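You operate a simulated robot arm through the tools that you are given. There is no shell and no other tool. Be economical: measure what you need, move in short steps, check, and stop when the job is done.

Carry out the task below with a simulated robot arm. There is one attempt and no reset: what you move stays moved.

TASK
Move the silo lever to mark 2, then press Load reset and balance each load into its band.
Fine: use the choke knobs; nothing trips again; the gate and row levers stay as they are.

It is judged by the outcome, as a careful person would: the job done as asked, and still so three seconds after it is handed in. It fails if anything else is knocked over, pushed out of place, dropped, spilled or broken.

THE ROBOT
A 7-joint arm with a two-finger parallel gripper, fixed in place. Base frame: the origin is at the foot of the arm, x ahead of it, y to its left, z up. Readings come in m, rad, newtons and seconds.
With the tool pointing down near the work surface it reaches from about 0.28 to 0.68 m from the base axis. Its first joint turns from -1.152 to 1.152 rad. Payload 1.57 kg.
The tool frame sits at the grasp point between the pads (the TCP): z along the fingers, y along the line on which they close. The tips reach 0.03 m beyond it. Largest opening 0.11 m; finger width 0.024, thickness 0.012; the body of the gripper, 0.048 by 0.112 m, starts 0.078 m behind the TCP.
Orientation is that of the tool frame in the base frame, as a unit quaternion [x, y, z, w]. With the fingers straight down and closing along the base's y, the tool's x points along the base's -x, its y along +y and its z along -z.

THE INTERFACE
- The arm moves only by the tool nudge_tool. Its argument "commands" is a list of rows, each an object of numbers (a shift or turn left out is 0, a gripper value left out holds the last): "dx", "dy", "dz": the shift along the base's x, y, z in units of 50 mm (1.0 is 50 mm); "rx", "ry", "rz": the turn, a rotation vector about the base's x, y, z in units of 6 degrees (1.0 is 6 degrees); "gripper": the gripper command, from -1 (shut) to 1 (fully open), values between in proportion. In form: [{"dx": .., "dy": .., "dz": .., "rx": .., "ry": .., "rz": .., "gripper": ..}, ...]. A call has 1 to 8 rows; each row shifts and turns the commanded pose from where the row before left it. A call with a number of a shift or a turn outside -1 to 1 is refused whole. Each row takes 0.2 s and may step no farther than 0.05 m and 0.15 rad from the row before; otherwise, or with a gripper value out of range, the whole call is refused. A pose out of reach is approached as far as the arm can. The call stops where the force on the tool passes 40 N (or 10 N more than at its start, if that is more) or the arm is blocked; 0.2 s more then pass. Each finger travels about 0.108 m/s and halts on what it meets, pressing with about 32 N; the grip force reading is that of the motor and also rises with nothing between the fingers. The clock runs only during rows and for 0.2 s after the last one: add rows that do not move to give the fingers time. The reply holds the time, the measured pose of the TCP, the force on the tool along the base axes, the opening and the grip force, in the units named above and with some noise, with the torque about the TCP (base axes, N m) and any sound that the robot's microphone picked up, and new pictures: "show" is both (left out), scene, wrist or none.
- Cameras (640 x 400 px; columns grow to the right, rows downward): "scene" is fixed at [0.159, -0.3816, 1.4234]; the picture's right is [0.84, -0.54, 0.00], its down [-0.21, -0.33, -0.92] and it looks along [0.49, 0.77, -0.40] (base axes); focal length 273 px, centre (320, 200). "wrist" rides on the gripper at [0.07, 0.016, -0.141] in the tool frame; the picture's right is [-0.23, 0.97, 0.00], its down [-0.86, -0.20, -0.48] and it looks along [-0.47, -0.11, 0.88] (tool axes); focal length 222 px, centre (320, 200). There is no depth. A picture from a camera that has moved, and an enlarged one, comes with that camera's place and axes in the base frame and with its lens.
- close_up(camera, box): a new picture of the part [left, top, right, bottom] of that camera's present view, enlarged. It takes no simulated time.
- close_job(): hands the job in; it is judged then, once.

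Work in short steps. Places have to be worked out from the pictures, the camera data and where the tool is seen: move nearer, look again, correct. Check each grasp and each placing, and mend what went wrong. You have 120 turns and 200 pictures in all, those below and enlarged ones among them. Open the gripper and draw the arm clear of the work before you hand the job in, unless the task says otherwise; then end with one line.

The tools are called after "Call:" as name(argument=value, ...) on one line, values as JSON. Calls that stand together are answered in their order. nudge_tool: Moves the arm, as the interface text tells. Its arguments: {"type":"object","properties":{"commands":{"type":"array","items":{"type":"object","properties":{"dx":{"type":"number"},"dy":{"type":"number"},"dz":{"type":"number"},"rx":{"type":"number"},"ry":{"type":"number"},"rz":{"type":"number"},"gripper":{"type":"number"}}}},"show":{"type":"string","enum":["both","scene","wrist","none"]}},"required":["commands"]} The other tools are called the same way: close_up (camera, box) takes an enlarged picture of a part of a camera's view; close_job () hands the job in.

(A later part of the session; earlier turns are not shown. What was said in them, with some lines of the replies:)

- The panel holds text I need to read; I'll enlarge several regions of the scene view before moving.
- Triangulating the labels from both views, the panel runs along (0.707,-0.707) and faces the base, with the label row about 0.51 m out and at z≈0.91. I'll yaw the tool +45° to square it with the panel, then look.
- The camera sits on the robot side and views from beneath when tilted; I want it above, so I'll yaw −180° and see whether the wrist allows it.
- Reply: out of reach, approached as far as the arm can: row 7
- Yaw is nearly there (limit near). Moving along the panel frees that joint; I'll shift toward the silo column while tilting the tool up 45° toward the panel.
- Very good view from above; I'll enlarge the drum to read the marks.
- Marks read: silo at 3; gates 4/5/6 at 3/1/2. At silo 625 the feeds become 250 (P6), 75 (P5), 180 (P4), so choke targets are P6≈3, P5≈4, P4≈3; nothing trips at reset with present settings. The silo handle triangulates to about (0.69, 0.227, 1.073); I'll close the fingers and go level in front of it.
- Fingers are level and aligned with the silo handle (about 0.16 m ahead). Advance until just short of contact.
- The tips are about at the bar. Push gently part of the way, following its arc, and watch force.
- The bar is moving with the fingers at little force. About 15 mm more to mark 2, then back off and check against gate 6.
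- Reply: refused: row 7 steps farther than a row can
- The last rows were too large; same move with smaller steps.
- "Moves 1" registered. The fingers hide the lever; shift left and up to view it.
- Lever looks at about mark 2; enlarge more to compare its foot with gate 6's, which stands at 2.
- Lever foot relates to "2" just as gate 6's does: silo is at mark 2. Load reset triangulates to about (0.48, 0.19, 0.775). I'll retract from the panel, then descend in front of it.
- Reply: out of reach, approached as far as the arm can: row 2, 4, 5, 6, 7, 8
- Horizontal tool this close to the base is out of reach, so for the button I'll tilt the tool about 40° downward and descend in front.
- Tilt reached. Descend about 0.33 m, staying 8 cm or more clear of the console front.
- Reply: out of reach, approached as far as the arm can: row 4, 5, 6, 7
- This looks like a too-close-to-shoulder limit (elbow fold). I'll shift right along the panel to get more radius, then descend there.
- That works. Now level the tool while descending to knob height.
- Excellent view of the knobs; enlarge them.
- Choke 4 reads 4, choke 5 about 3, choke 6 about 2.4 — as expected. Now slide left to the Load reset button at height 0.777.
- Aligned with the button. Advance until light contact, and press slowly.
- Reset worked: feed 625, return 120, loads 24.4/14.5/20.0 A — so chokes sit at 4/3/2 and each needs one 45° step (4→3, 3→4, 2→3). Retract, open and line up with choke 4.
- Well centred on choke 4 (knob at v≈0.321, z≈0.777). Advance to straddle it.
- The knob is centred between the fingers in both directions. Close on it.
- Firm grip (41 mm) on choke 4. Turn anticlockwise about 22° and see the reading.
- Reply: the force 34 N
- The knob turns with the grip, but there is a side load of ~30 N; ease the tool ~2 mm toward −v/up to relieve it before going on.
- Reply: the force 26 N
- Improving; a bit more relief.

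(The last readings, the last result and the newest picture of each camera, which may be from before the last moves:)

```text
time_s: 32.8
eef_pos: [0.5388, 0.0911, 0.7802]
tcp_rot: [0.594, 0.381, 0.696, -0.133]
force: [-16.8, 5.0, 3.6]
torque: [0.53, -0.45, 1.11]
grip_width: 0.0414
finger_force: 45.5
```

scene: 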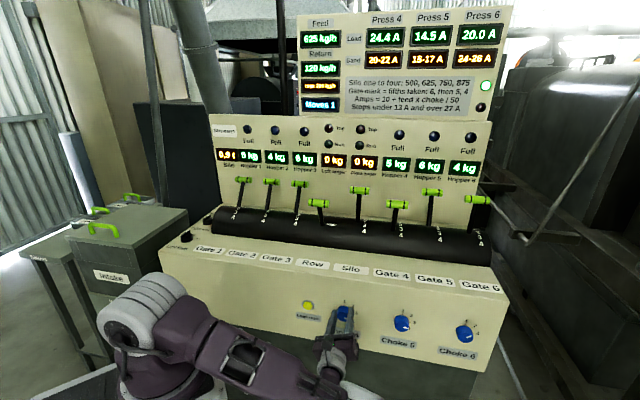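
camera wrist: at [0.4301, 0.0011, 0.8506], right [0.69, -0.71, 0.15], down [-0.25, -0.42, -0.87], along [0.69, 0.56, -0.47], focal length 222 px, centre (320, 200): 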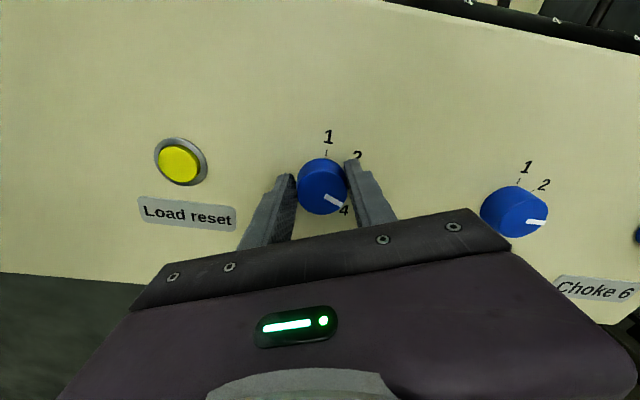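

Side load is down to ~17 N. Continue the remaining ~22°.

Call:
nudge_tool(commands=[{"rx": -0.6, "ry": -0.6}, {"rx": -0.6, "ry": -0.6}, {"rx": -0.6, "ry": -0.6}, {"rx": -0.6, "ry": -0.6}])

```text
time_s: 33.8
eef_pos: [0.5384, 0.0921, 0.7783]
tcp_rot: [0.513, 0.481, 0.711, -0.01]
force: [-34.0, -7.5, -3.1]
torque: [-0.1, 0.18, 0.47]
grip_width: 0.0412
finger_force: 44.8
camera wrist: at [0.4123, 0.0194, 0.8406], right [0.6, -0.63, 0.49], down [-0.04, -0.63, -0.77], along [0.8, 0.45, -0.41], focal length 222 px, centre (320, 200)
```

scene: 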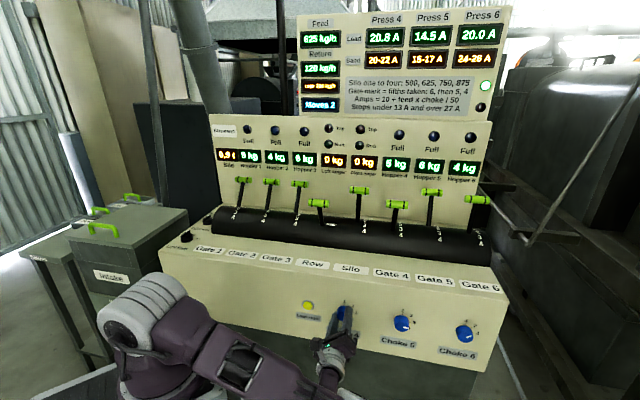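
wrist: 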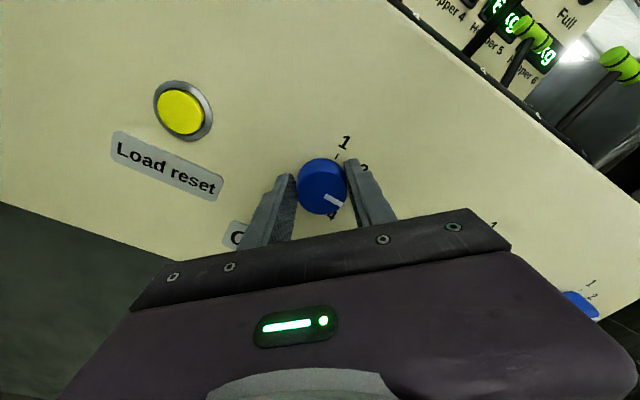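

Press 4 now reads 20.8 A — in band. Release, back straight off, and look at the pointer.

Call:
nudge_tool(commands=[{"gripper": 1}, {}, {}, {"dx": -0.4, "dy": -0.4}, {"dx": -0.5, "dy": -0.5}, {"dx": -0.3, "dy": -0.3}])

Call:
close_up(camera="wrist", box=[240, 80, 400, 180])

Call:
close_up(camera="scene", box=[290, 10, 510, 120])

```text
time_s: 35.2
eef_pos: [0.4803, 0.0314, 0.7771]
tcp_rot: [0.513, 0.479, 0.712, -0.011]
force: [-0.5, 0.4, -0.2]
torque: [-0.04, -0.04, 0.01]
grip_width: 0.1099
finger_force: 0.0
camera wrist: at [0.3531, -0.0406, 0.8394], right [0.6, -0.64, 0.48], down [-0.04, -0.63, -0.77], along [0.8, 0.45, -0.41], focal length 222 px, centre (320, 200)
```

scene: 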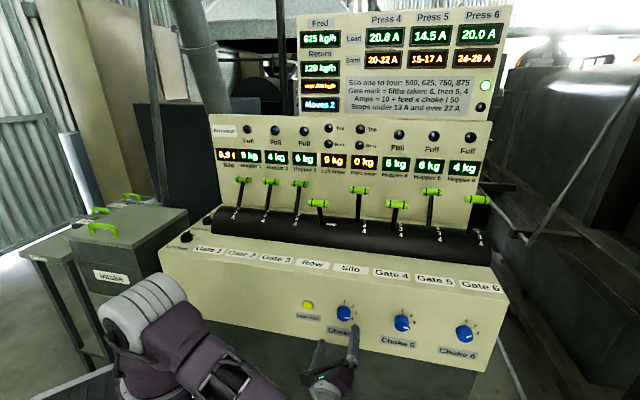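
wrist: 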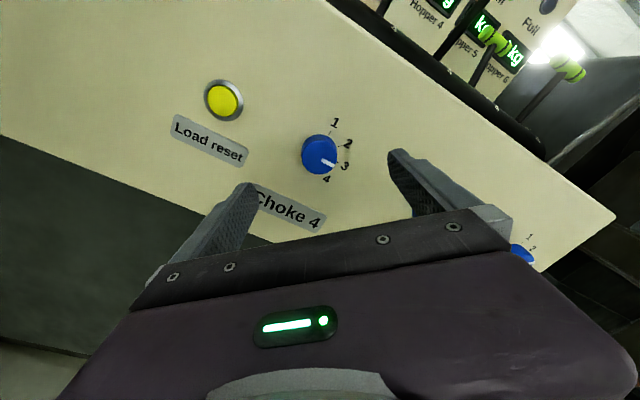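

```text
4.00 times, centred on (320, 130) of wrist
camera zoom: at [0.3531, -0.0406, 0.8394], right [0.6, -0.64, 0.48], down [-0.04, -0.63, -0.77], along [0.8, 0.45, -0.41], focal length 888 px, centre (320, 480)
```

zoom: 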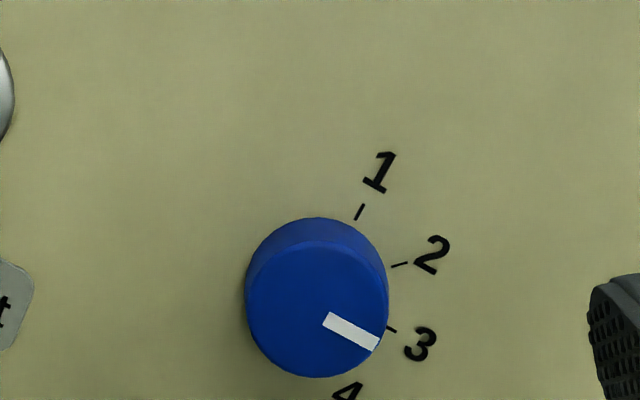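

```text
2.91 times, centred on (400, 65) of scene
camera zoom: at [0.159, -0.3816, 1.4234], right [0.84, -0.54, 0.0], down [-0.21, -0.33, -0.92], along [0.49, 0.77, -0.4], focal length 794 px, centre (87, 593)
```

zoom: 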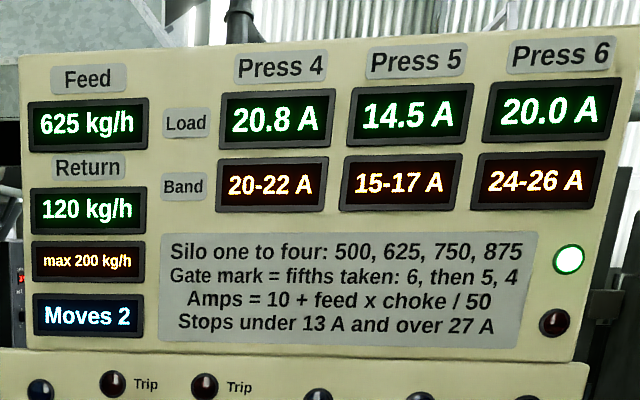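

Choke 4 points at 3, load 20.8 A. Slide right along the panel to choke 5 keeping the rolled grip, so I can turn clockwise back to level.

Call:
nudge_tool(commands=[{"dx": 0.61, "dy": -0.61}, {"dx": 0.61, "dy": -0.61}, {"dx": 0.61, "dy": -0.61}, {"dx": 0.61, "dy": -0.61}], show="wrist")

Call:
close_up(camera="wrist", box=[240, 80, 400, 180])

```text
time_s: 36.2
eef_pos: [0.6041, -0.0883, 0.7769]
tcp_rot: [0.514, 0.478, 0.712, -0.011]
force: [-0.5, 0.2, 0.7]
torque: [-0.01, 0.02, 0.0]
grip_width: 0.1099
finger_force: 0.2
camera wrist: at [0.4775, -0.1611, 0.8387], right [0.6, -0.64, 0.48], down [-0.04, -0.63, -0.77], along [0.8, 0.45, -0.41], focal length 222 px, centre (320, 200)
```

wrist: 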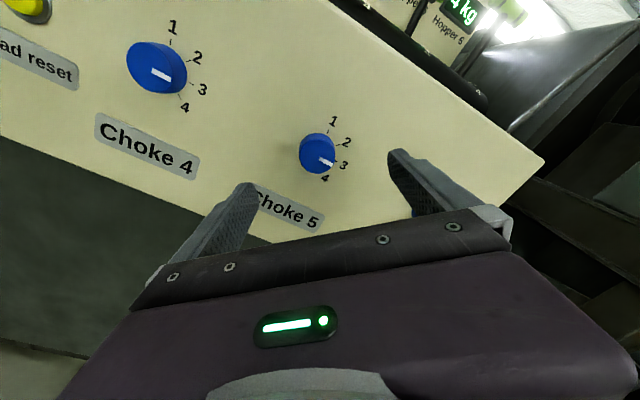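

```text
4.00 times, centred on (320, 130) of wrist
camera zoom: at [0.4775, -0.1611, 0.8387], right [0.6, -0.64, 0.48], down [-0.04, -0.63, -0.77], along [0.8, 0.45, -0.41], focal length 888 px, centre (320, 480)
```

zoom: 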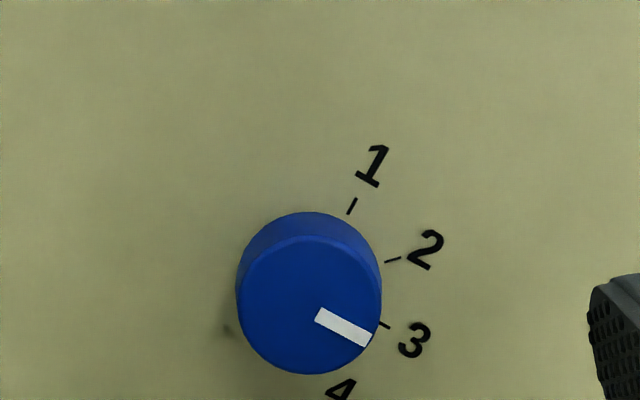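

Choke 5 is ~3 mm off the tool axis; correct that, advance to straddle it.

Call:
nudge_tool(commands=[{"dx": 0.25, "dy": 0.32, "dz": -0.045}, {"dx": 0.29, "dy": 0.29}, {"dx": 0.29, "dy": 0.29}, {"dx": 0.29, "dy": 0.29}], show="wrist")

Call:
close_up(camera="wrist", box=[240, 130, 400, 230])

```text
time_s: 37.2
eef_pos: [0.6577, -0.0291, 0.7769]
tcp_rot: [0.514, 0.479, 0.712, -0.01]
force: [-0.6, 0.1, 0.3]
torque: [-0.04, 0.01, 0.0]
grip_width: 0.1101
finger_force: 0.0
camera wrist: at [0.5322, -0.1017, 0.8377], right [0.6, -0.63, 0.49], down [-0.04, -0.63, -0.77], along [0.8, 0.44, -0.41], focal length 222 px, centre (320, 200)
```

wrist: 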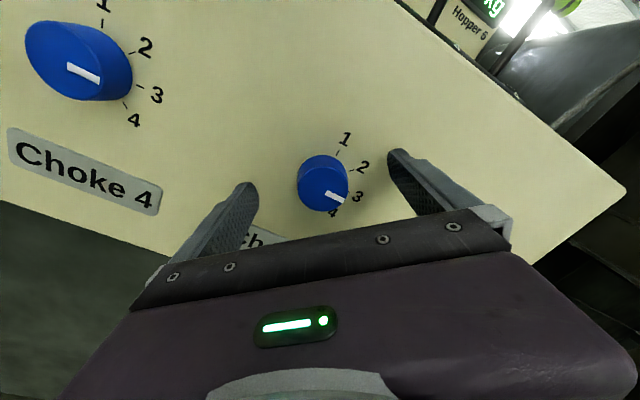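

```text
4.00 times, centred on (320, 180) of wrist
camera zoom: at [0.5322, -0.1017, 0.8377], right [0.6, -0.63, 0.49], down [-0.04, -0.63, -0.77], along [0.8, 0.44, -0.41], focal length 888 px, centre (320, 280)
```

zoom: 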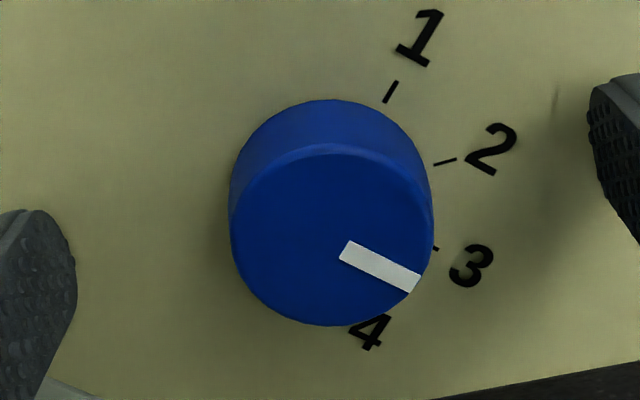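

Nearly perfect; 1 mm trim and close.

Call:
nudge_tool(commands=[{"dx": 0.015, "dy": -0.03, "dz": -0.007}, {"gripper": -1}, {}, {}, {}], show="wrist")

```text
time_s: 38.4
eef_pos: [0.6587, -0.0309, 0.7766]
tcp_rot: [0.513, 0.479, 0.712, -0.01]
force: [0.4, 0.0, -0.9]
torque: [0.05, -0.04, -0.01]
grip_width: 0.041
finger_force: 45.1
camera wrist: at [0.5327, -0.1036, 0.8375], right [0.6, -0.63, 0.49], down [-0.04, -0.63, -0.77], along [0.8, 0.44, -0.41], focal length 222 px, centre (320, 200)
```

wrist: 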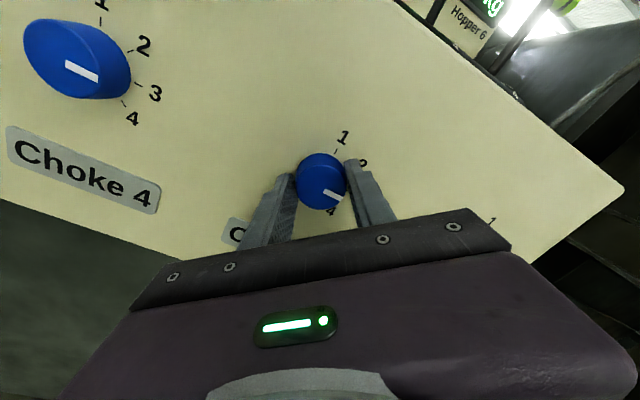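

Gripped with no side load. Turn clockwise ~42° in two halves; first half now.

Call:
nudge_tool(commands=[{"rx": 0.62, "ry": 0.62}, {"rx": 0.62, "ry": 0.62}, {"rx": 0.62, "ry": 0.62}, {"rx": 0.62, "ry": 0.62}], show="none")

```text
time_s: 39.4
eef_pos: [0.6602, -0.0318, 0.7767]
tcp_rot: [0.597, 0.377, 0.695, -0.138]
force: [16.6, 2.0, -8.2]
torque: [-0.28, 0.25, -0.34]
grip_width: 0.0408
finger_force: 45.1
```

Side load is mild (~18 N). Second half.

Call:
nudge_tool(commands=[{"rx": 0.62, "ry": 0.62, "dx": 0.01, "dz": -0.01}, {"rx": 0.62, "ry": 0.62, "dx": 0.01}, {"rx": 0.62, "ry": 0.62}, {"rx": 0.62, "ry": 0.62}])

```text
time_s: 40.4
eef_pos: [0.6587, -0.0318, 0.7783]
tcp_rot: [0.657, 0.263, 0.656, -0.263]
force: [-15.1, -15.8, 4.7]
torque: [0.44, -0.48, -0.17]
grip_width: 0.0409
finger_force: 45.0
camera wrist: at [0.5691, -0.1403, 0.8479], right [0.67, -0.71, -0.23], down [-0.49, -0.19, -0.85], along [0.56, 0.68, -0.47], focal length 222 px, centre (320, 200)
```

scene: 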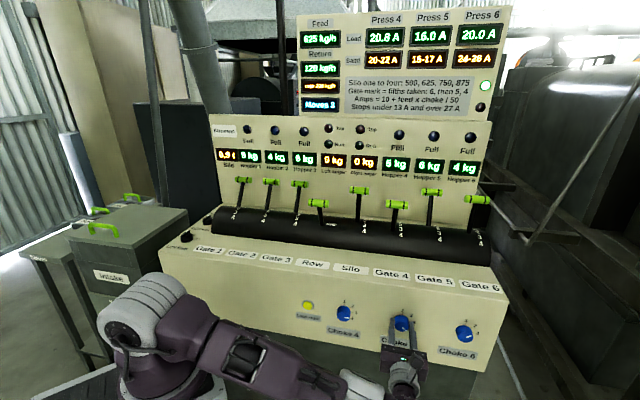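
wrist: 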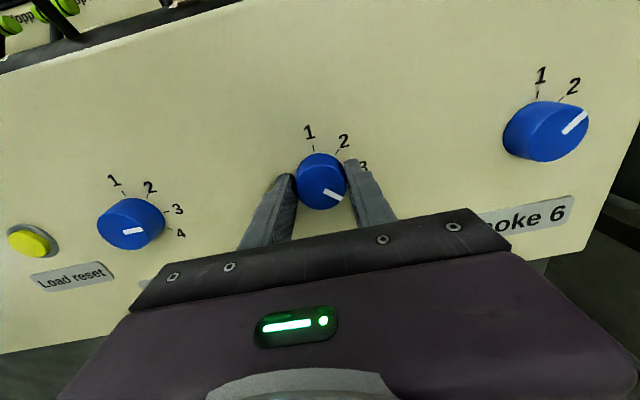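

Press 5 reads 16.0 A — in band. Release and retract.

Call:
nudge_tool(commands=[{"gripper": 1}, {}, {}, {"dx": -0.4, "dy": -0.4}, {"dx": -0.5, "dy": -0.5}, {"dx": -0.3, "dy": -0.3}], show="none")

Call:
nudge_tool(commands=[{"dx": 0.304, "dy": -0.304, "rx": -0.62, "ry": -0.62}, {"dx": 0.304, "dy": -0.304, "rx": -0.62, "ry": -0.62}, {"dx": 0.304, "dy": -0.304, "rx": -0.62, "ry": -0.62}, {"dx": 0.304, "dy": -0.304, "rx": -0.62, "ry": -0.62}, {"dx": 0.304, "dy": -0.304, "rx": -0.62, "ry": -0.62}, {"dx": 0.304, "dy": -0.304, "rx": -0.62, "ry": -0.62}, {"dx": 0.304, "dy": -0.304, "rx": -0.62, "ry": -0.62}, {"dx": 0.304, "dy": -0.304, "rx": -0.62, "ry": -0.62}])

Call:
close_up(camera="wrist", box=[240, 80, 400, 180])

```text
time_s: 41.8
eef_pos: [0.5987, -0.0892, 0.7783]
tcp_rot: [0.658, 0.264, 0.655, -0.261]
force: [0.1, 0.3, -0.1]
torque: [0.01, 0.01, 0.01]
grip_width: 0.1098
finger_force: 0.0
```

```text
time_s: 43.6
eef_pos: [0.6582, -0.1614, 0.8274]
tcp_rot: [0.546, 0.442, 0.709, -0.059]
force: [-0.1, -0.9, 0.0]
torque: [0.01, 0.0, -0.03]
grip_width: 0.1099
finger_force: 0.0
out of reach, approached as far as the arm can: row 3, 4, 5, 6, 8
camera wrist: at [0.5388, -0.2393, 0.8924], right [0.64, -0.68, 0.36], down [-0.12, -0.55, -0.83], along [0.76, 0.49, -0.44], focal length 222 px, centre (320, 200)
```

scene: 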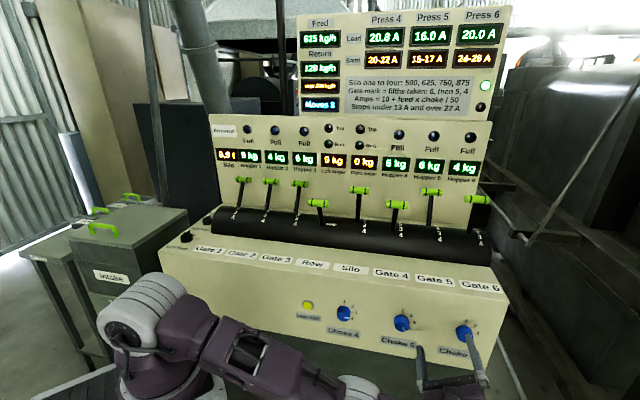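
wrist: 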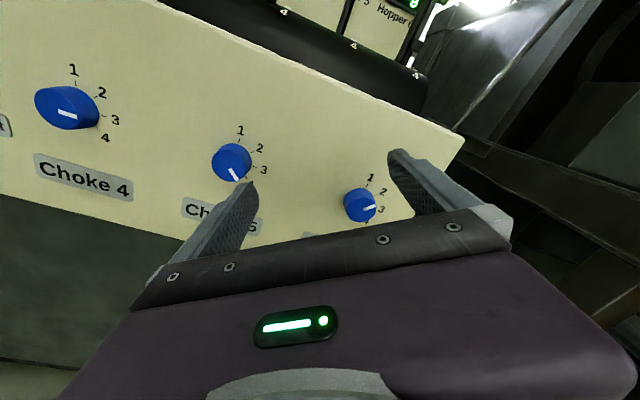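

```text
4.00 times, centred on (320, 130) of wrist
camera zoom: at [0.5388, -0.2393, 0.8924], right [0.64, -0.68, 0.36], down [-0.12, -0.55, -0.83], along [0.76, 0.49, -0.44], focal length 888 px, centre (320, 480)
```

zoom: 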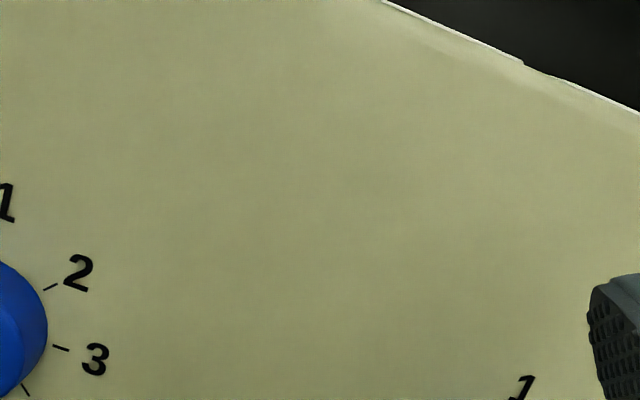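

The limit appears when the wrist is too far sideways relative to its depth; moving nearer the panel (tips still short of the knobs) should free it. Move in 5 cm, then right.

Call:
nudge_tool(commands=[{"dx": 0.38, "dy": 0.38}, {"dx": 0.38, "dy": 0.38, "dz": -0.3}, {"dx": 0.38, "dy": -0.38, "dz": -0.3}, {"dx": 0.38, "dy": -0.38, "dz": -0.3}, {"dx": 0.38, "dy": -0.38}])

```text
time_s: 44.8
eef_pos: [0.6727, -0.1353, 0.8132]
tcp_rot: [0.548, 0.44, 0.708, -0.06]
force: [-0.4, 0.2, -0.4]
torque: [-0.02, 0.02, 0.04]
grip_width: 0.1098
finger_force: 0.1
out of reach, approached as far as the arm can: row 2, 3, 4, 5
camera wrist: at [0.5523, -0.2149, 0.8789], right [0.64, -0.68, 0.36], down [-0.12, -0.55, -0.83], along [0.76, 0.49, -0.44], focal length 222 px, centre (320, 200)
```

scene: 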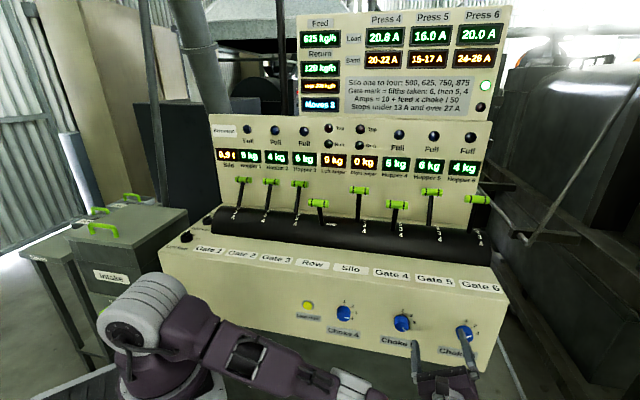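
wrist: 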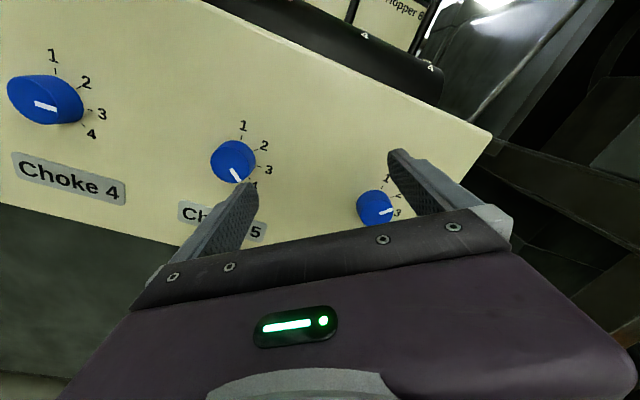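

Still limited. Yaw the tool ~18° so it comes at choke 6 slightly from the left; that eases the wrist, then continue.

Call:
nudge_tool(commands=[{"rz": -1}, {"rz": -1}, {"rz": -1}, {"dx": 0.35, "dy": -0.35, "dz": -0.2}, {"dx": 0.35, "dy": -0.35, "dz": -0.2}, {"dx": 0.35, "dy": -0.35, "dz": -0.2}])

```text
time_s: 46.2
eef_pos: [0.7075, -0.172, 0.7937]
tcp_rot: [0.61, 0.349, 0.71, 0.052]
force: [0.2, -0.4, 0.6]
torque: [-0.01, 0.0, 0.01]
grip_width: 0.1101
finger_force: 0.1
out of reach, approached as far as the arm can: row 6
camera wrist: at [0.5685, -0.2099, 0.8594], right [0.4, -0.84, 0.36], down [-0.29, -0.48, -0.83], along [0.87, 0.23, -0.44], focal length 222 px, centre (320, 200)
```

scene: 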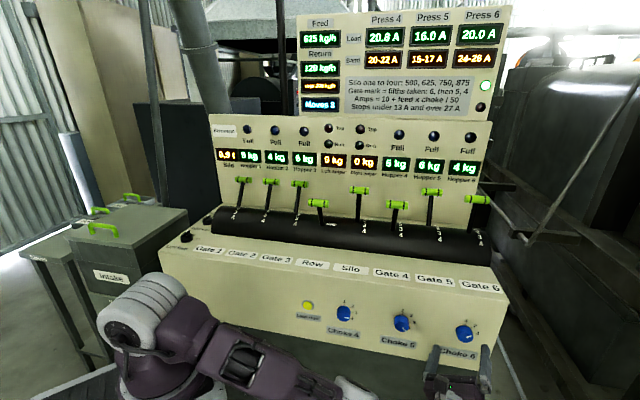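
wrist: 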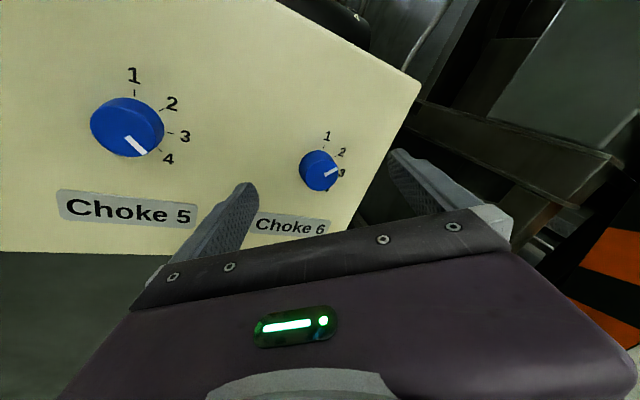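

Reach, not angle, is the limit: choke 6 is far out, so the tool must point more radially. A good oblique grip there is fingers above and below the knob, then rotating the whole tool about the knob axis. Back off a little and roll the tool so the fingers close vertically.

Call:
nudge_tool(commands=[{"dx": -0.2, "rx": -0.84, "ry": -0.4}, {"dx": -0.2, "rx": -0.84, "ry": -0.4}, {"dx": -0.2, "rx": -0.84, "ry": -0.4}, {"dx": -0.2, "rx": -0.84, "ry": -0.4}, {"rx": -0.84, "ry": -0.4}, {"rx": -0.84, "ry": -0.4}, {"rx": -0.84, "ry": -0.4}, {"rx": -0.84, "ry": -0.4}], show="none")

Call:
nudge_tool(commands=[{"rx": -0.84, "ry": -0.4}, {"rx": -0.42, "ry": -0.2}, {"rz": -0.85}, {"rz": -0.85}, {"rz": -0.85}, {"rz": -0.85}, {"rz": -0.85}])

```text
time_s: 48.0
eef_pos: [0.6663, -0.1726, 0.7938]
tcp_rot: [0.43, 0.559, 0.636, 0.314]
force: [0.1, -0.2, -0.2]
torque: [0.03, -0.01, -0.01]
grip_width: 0.11
finger_force: 0.0
```

```text
time_s: 49.6
eef_pos: [0.6654, -0.1723, 0.7934]
tcp_rot: [0.51, 0.489, 0.516, 0.485]
force: [0.6, 0.9, 0.0]
torque: [-0.02, -0.02, 0.02]
grip_width: 0.1101
finger_force: 0.2
camera wrist: at [0.5242, -0.1043, 0.8138], right [0.0, -0.28, 0.96], down [-0.47, -0.85, -0.25], along [0.88, -0.45, -0.13], focal length 222 px, centre (320, 200)
```

scene: 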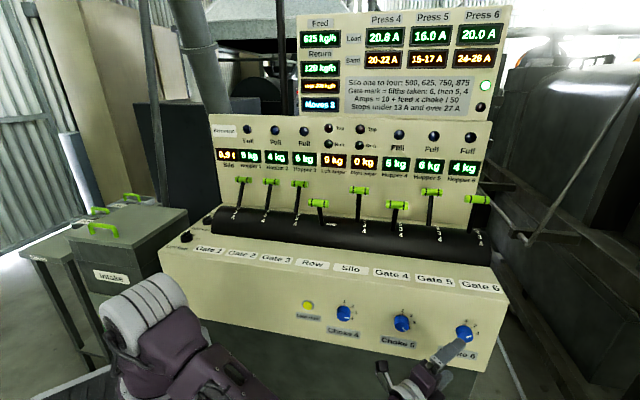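
wrist: 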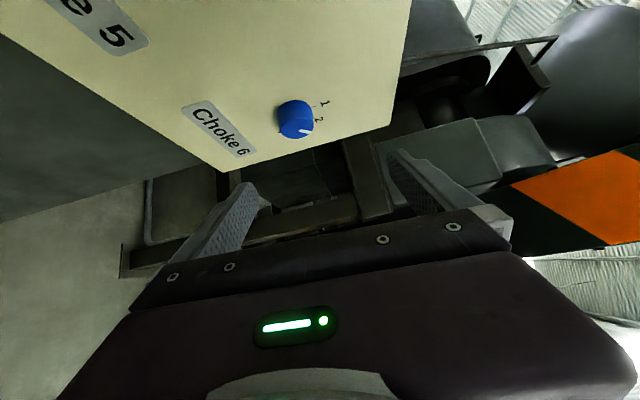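

Orientation is right and the knob visible. Enlarge to pin its centre.

Call:
close_up(camera="wrist", box=[240, 80, 400, 180])

Call:
close_up(camera="scene", box=[430, 305, 510, 355])

```text
4.00 times, centred on (320, 130) of wrist
camera zoom: at [0.5242, -0.1043, 0.8138], right [0.0, -0.28, 0.96], down [-0.47, -0.85, -0.25], along [0.88, -0.45, -0.13], focal length 888 px, centre (320, 480)
```

zoom: 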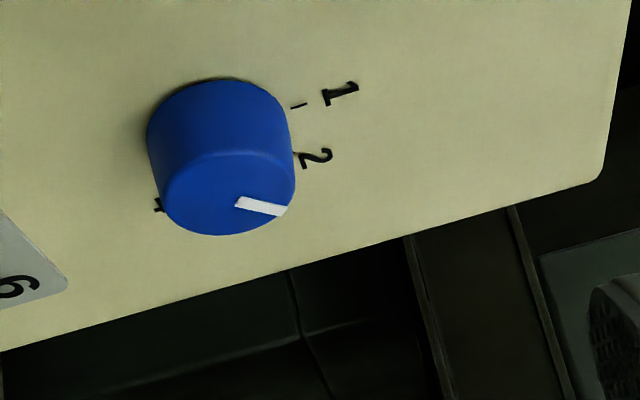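

```text
8.00 times, centred on (470, 330) of scene
camera zoom: at [0.159, -0.3816, 1.4234], right [0.84, -0.54, 0.0], down [-0.21, -0.33, -0.92], along [0.49, 0.77, -0.4], focal length 2182 px, centre (-880, -840)
```

zoom: 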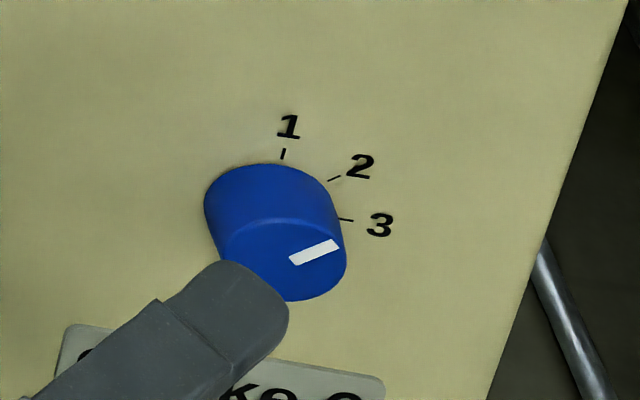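

Knob 6 centre: about (0.79, -0.14, 0.776). Approach obliquely with the fingers above and below it, most of the way first.

Call:
nudge_tool(commands=[{"dx": 0.5, "dy": 0.17, "dz": -0.087}, {"dx": 0.5, "dy": 0.17, "dz": -0.087}, {"dx": 0.5, "dy": 0.17, "dz": -0.087}], show="wrist")

Call:
close_up(camera="wrist", box=[220, 90, 440, 228])

```text
time_s: 50.4
eef_pos: [0.7438, -0.1458, 0.7821]
tcp_rot: [0.509, 0.489, 0.517, 0.485]
force: [1.5, 0.1, -0.5]
torque: [0.03, 0.02, 0.03]
grip_width: 0.1099
finger_force: 0.1
camera wrist: at [0.6017, -0.0776, 0.802], right [0.0, -0.28, 0.96], down [-0.47, -0.85, -0.25], along [0.88, -0.45, -0.13], focal length 222 px, centre (320, 200)
```

wrist: 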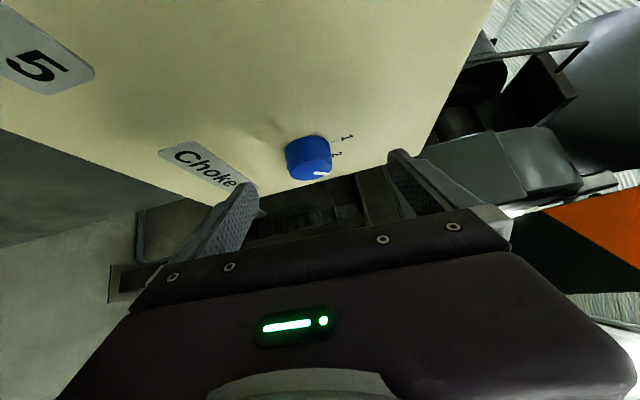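

```text
2.90 times, centred on (330, 159) of wrist
camera zoom: at [0.6017, -0.0776, 0.802], right [0.0, -0.28, 0.96], down [-0.47, -0.85, -0.25], along [0.88, -0.45, -0.13], focal length 644 px, centre (291, 319)
```

zoom: 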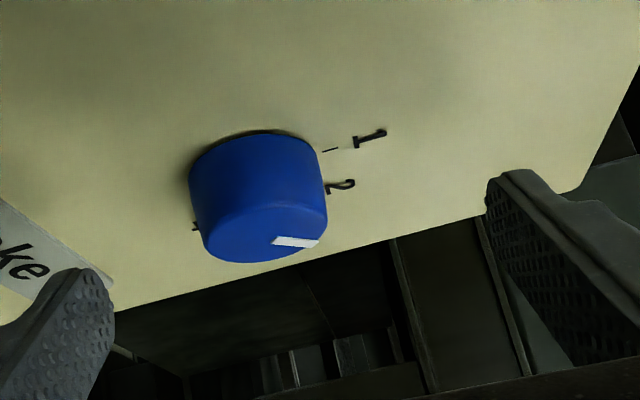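

Estimate confirmed (0.788, −0.142, 0.776). Last 2.5 cm in.

Call:
nudge_tool(commands=[{"dx": 0.23, "dy": 0.09, "dz": -0.06}, {"dx": 0.23, "dy": 0.09, "dz": -0.06}])

Call:
close_up(camera="wrist", box=[220, 110, 440, 248])

Call:
close_up(camera="scene", box=[430, 305, 510, 355])

```text
time_s: 51.0
eef_pos: [0.7661, -0.1371, 0.7747]
tcp_rot: [0.509, 0.489, 0.517, 0.485]
force: [0.4, 0.7, -0.7]
torque: [0.0, -0.02, 0.0]
grip_width: 0.1101
finger_force: 0.0
camera wrist: at [0.6246, -0.0689, 0.7957], right [0.0, -0.28, 0.96], down [-0.47, -0.85, -0.25], along [0.88, -0.45, -0.13], focal length 222 px, centre (320, 200)
```

scene: 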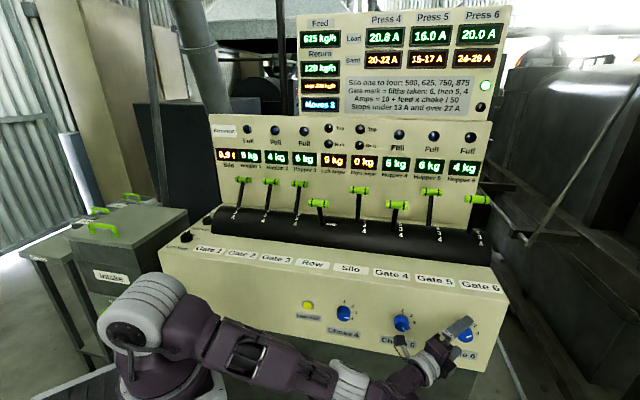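
wrist: 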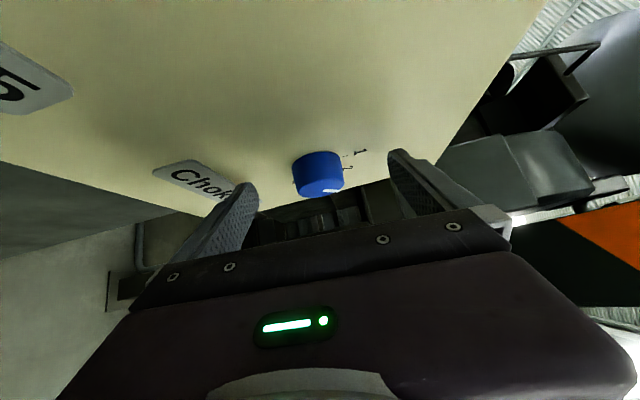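

```text
2.90 times, centred on (330, 179) of wrist
camera zoom: at [0.6246, -0.0689, 0.7957], right [0.0, -0.28, 0.96], down [-0.47, -0.85, -0.25], along [0.88, -0.45, -0.13], focal length 644 px, centre (291, 261)
```

zoom: 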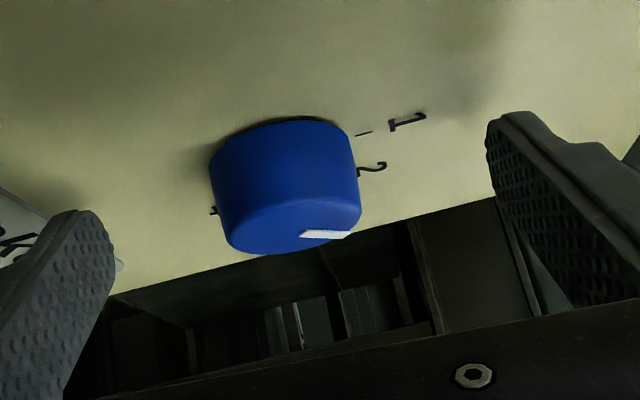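

```text
8.00 times, centred on (470, 330) of scene
camera zoom: at [0.159, -0.3816, 1.4234], right [0.84, -0.54, 0.0], down [-0.21, -0.33, -0.92], along [0.49, 0.77, -0.4], focal length 2182 px, centre (-880, -840)
```

zoom: 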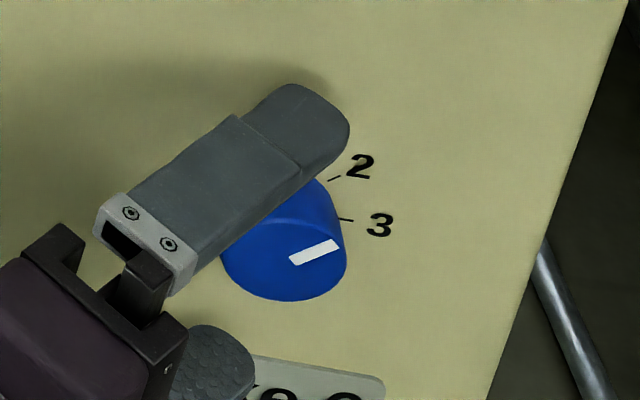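

Fingers straddle the knob well. Close on it.

Call:
nudge_tool(commands=[{"gripper": -1}, {}, {}, {}], show="wrist")

```text
time_s: 52.0
eef_pos: [0.7654, -0.1373, 0.7747]
tcp_rot: [0.509, 0.489, 0.517, 0.485]
force: [3.7, 0.0, -10.1]
torque: [0.03, 0.24, -0.21]
grip_width: 0.0399
finger_force: 45.2
camera wrist: at [0.6243, -0.0687, 0.795], right [0.0, -0.28, 0.96], down [-0.47, -0.85, -0.24], along [0.88, -0.45, -0.13], focal length 222 px, centre (320, 200)
```

wrist: 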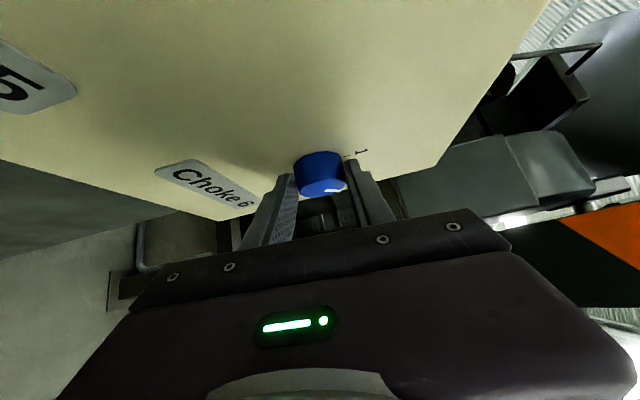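

Gripped at 40 mm. Rotate about the knob axis clockwise, first ~22°, lifting the wrist along the arc.

Call:
nudge_tool(commands=[{"dz": -0.015}, {"rx": 0.663, "ry": 0.663, "dz": 0.041, "dx": 0.0014, "dy": -0.0014}, {"rx": 0.663, "ry": 0.663, "dz": 0.041, "dx": 0.004, "dy": -0.004}, {"rx": 0.663, "ry": 0.663, "dz": 0.04, "dx": 0.007, "dy": -0.007}, {"rx": 0.663, "ry": 0.663, "dz": 0.039, "dx": 0.01, "dy": -0.01}])

```text
time_s: 53.2
eef_pos: [0.7664, -0.1388, 0.7823]
tcp_rot: [0.637, 0.476, 0.504, 0.338]
force: [17.3, 8.3, -0.2]
torque: [0.05, -0.15, 0.66]
grip_width: 0.0396
finger_force: 44.7
camera wrist: at [0.6374, -0.083, 0.8583], right [0.25, -0.53, 0.81], down [-0.55, -0.77, -0.33], along [0.8, -0.36, -0.48], focal length 222 px, centre (320, 200)
```

scene: 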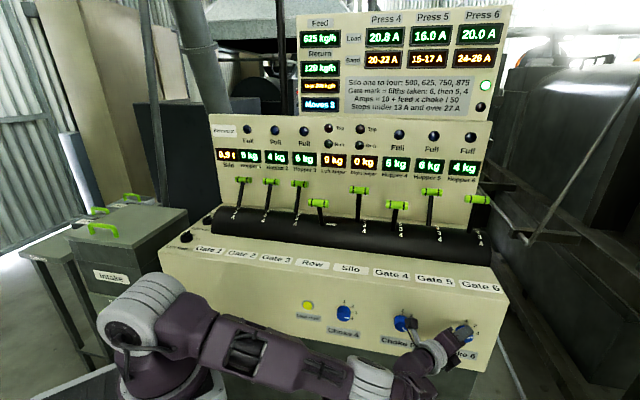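
wrist: 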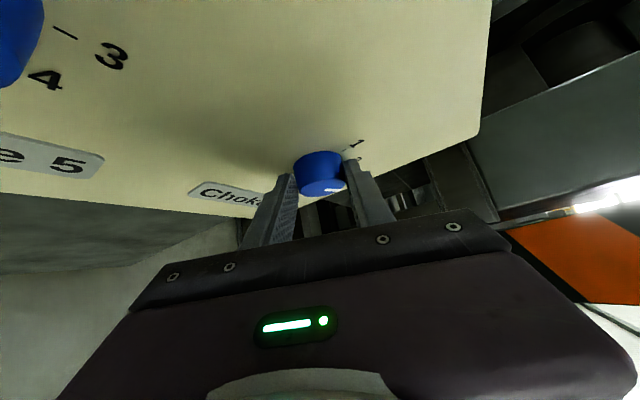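

Knob is turning with the grip. Continue the second half.

Call:
nudge_tool(commands=[{"rx": 0.663, "ry": 0.663, "dz": 0.037, "dx": 0.02, "dy": -0.01}, {"rx": 0.663, "ry": 0.663, "dz": 0.036, "dx": 0.015, "dy": -0.015}, {"rx": 0.663, "ry": 0.663, "dz": 0.033, "dx": 0.017, "dy": -0.017}, {"rx": 0.663, "ry": 0.663, "dz": 0.031, "dx": 0.02, "dy": -0.02}])

```text
time_s: 54.2
eef_pos: [0.7686, -0.1413, 0.7906]
tcp_rot: [0.739, 0.444, 0.473, 0.18]
force: [-6.3, 11.1, 19.1]
torque: [0.03, -0.11, 0.66]
grip_width: 0.0397
finger_force: 45.5
camera wrist: at [0.6673, -0.114, 0.9089], right [0.44, -0.71, 0.54], down [-0.64, -0.67, -0.36], along [0.63, -0.19, -0.76], focal length 222 px, centre (320, 200)
```

scene: 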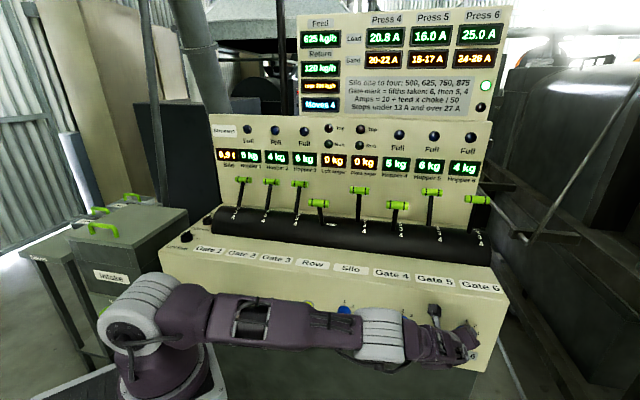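
wrist: 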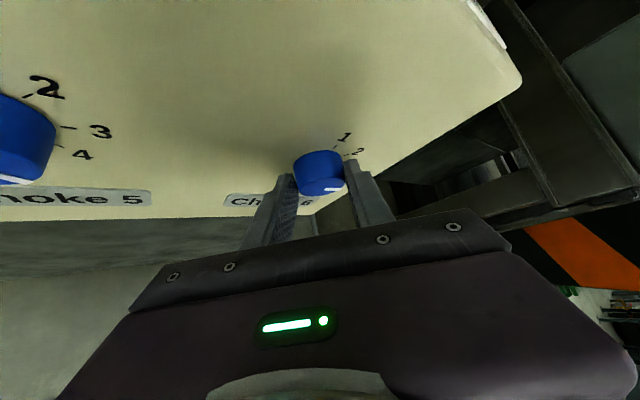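

Press 6 reads 25.0 A: all three in band. Release and back straight out along the tool axis.

Call:
nudge_tool(commands=[{"gripper": 1}, {}, {}, {"dx": -0.4, "dy": -0.1, "dz": 0.2}, {"dx": -0.4, "dy": -0.15, "dz": 0.2}, {"dx": -0.4, "dy": -0.2, "dz": 0.15}, {"dx": -0.4, "dy": -0.4}])

Call:
close_up(camera="scene", box=[290, 10, 510, 120])

```text
time_s: 55.8
eef_pos: [0.6881, -0.1864, 0.8163]
tcp_rot: [0.741, 0.444, 0.472, 0.179]
force: [-0.1, 0.4, -0.8]
torque: [0.03, -0.02, 0.01]
grip_width: 0.1101
finger_force: 0.1
camera wrist: at [0.5862, -0.1588, 0.9352], right [0.44, -0.72, 0.54], down [-0.65, -0.67, -0.36], along [0.62, -0.19, -0.76], focal length 222 px, centre (320, 200)
```

scene: 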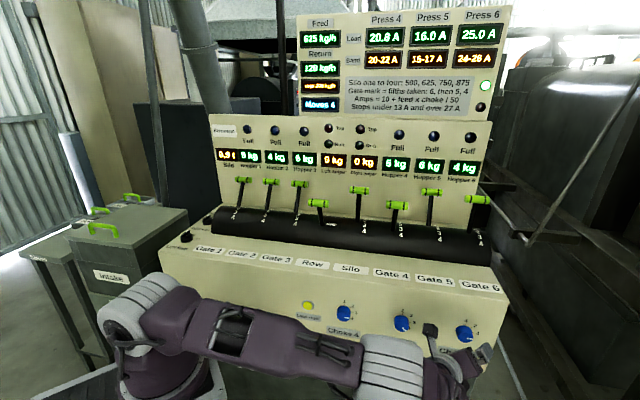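
wrist: 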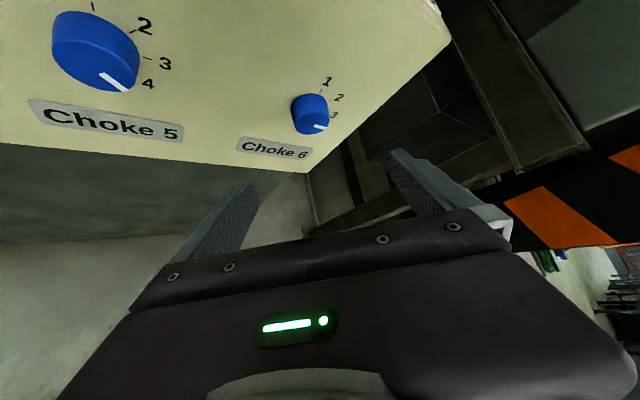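

```text
2.91 times, centred on (400, 65) of scene
camera zoom: at [0.159, -0.3816, 1.4234], right [0.84, -0.54, 0.0], down [-0.21, -0.33, -0.92], along [0.49, 0.77, -0.4], focal length 794 px, centre (87, 593)
```

zoom: 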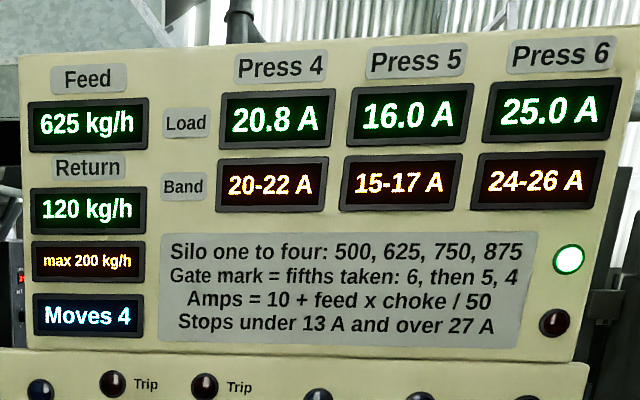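

All loads in band, healthy lamp lit, gates untouched. Draw the arm further clear and check once more.

Call:
nudge_tool(commands=[{"dx": -0.4, "dy": -0.6}, {"dx": -0.4, "dy": -0.6}, {"dx": -0.3, "dy": -0.6}, {}, {}], show="scene")

Call:
close_up(camera="scene", box=[290, 10, 510, 120])

Call:
close_up(camera="scene", box=[200, 110, 500, 260])

```text
time_s: 57.0
eef_pos: [0.6343, -0.2756, 0.8174]
tcp_rot: [0.741, 0.443, 0.472, 0.179]
force: [0.0, 0.0, 0.0]
torque: [-0.02, -0.04, 0.02]
grip_width: 0.1101
finger_force: 0.3
```

scene: 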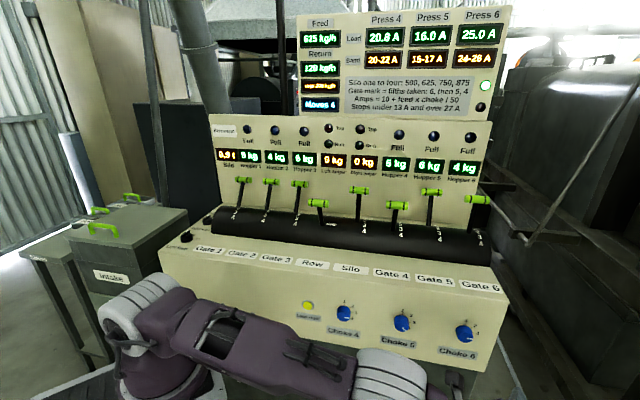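

```text
2.91 times, centred on (400, 65) of scene
camera zoom: at [0.159, -0.3816, 1.4234], right [0.84, -0.54, 0.0], down [-0.21, -0.33, -0.92], along [0.49, 0.77, -0.4], focal length 794 px, centre (87, 593)
```

zoom: 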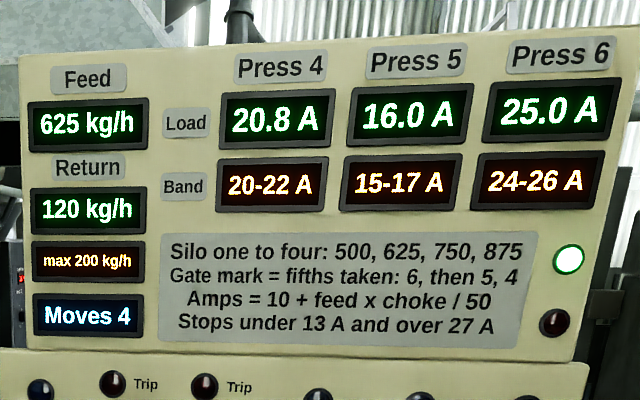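

```text
2.13 times, centred on (350, 185) of scene
camera zoom: at [0.159, -0.3816, 1.4234], right [0.84, -0.54, 0.0], down [-0.21, -0.33, -0.92], along [0.49, 0.77, -0.4], focal length 582 px, centre (256, 232)
```

zoom: 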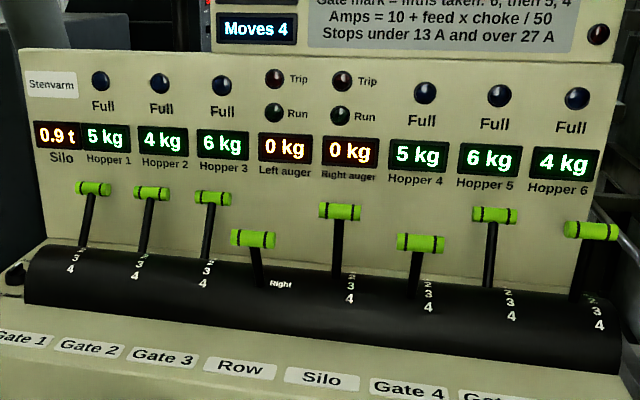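

Everything is steady: feed 625, loads 20.8/16.0/25.0 A in band, no trips, the other levers unmoved, arm clear with gripper open. Handing in.

Call:
close_job()

```text
The job is handed in.
```

The silo lever is at mark 2, Load reset was pressed once, and all three loads are in band: Press 4 at 20.8 A, Press 5 at 16.0 A and Press 6 at 25.0 A, with no trips and the gate and row levers untouched.
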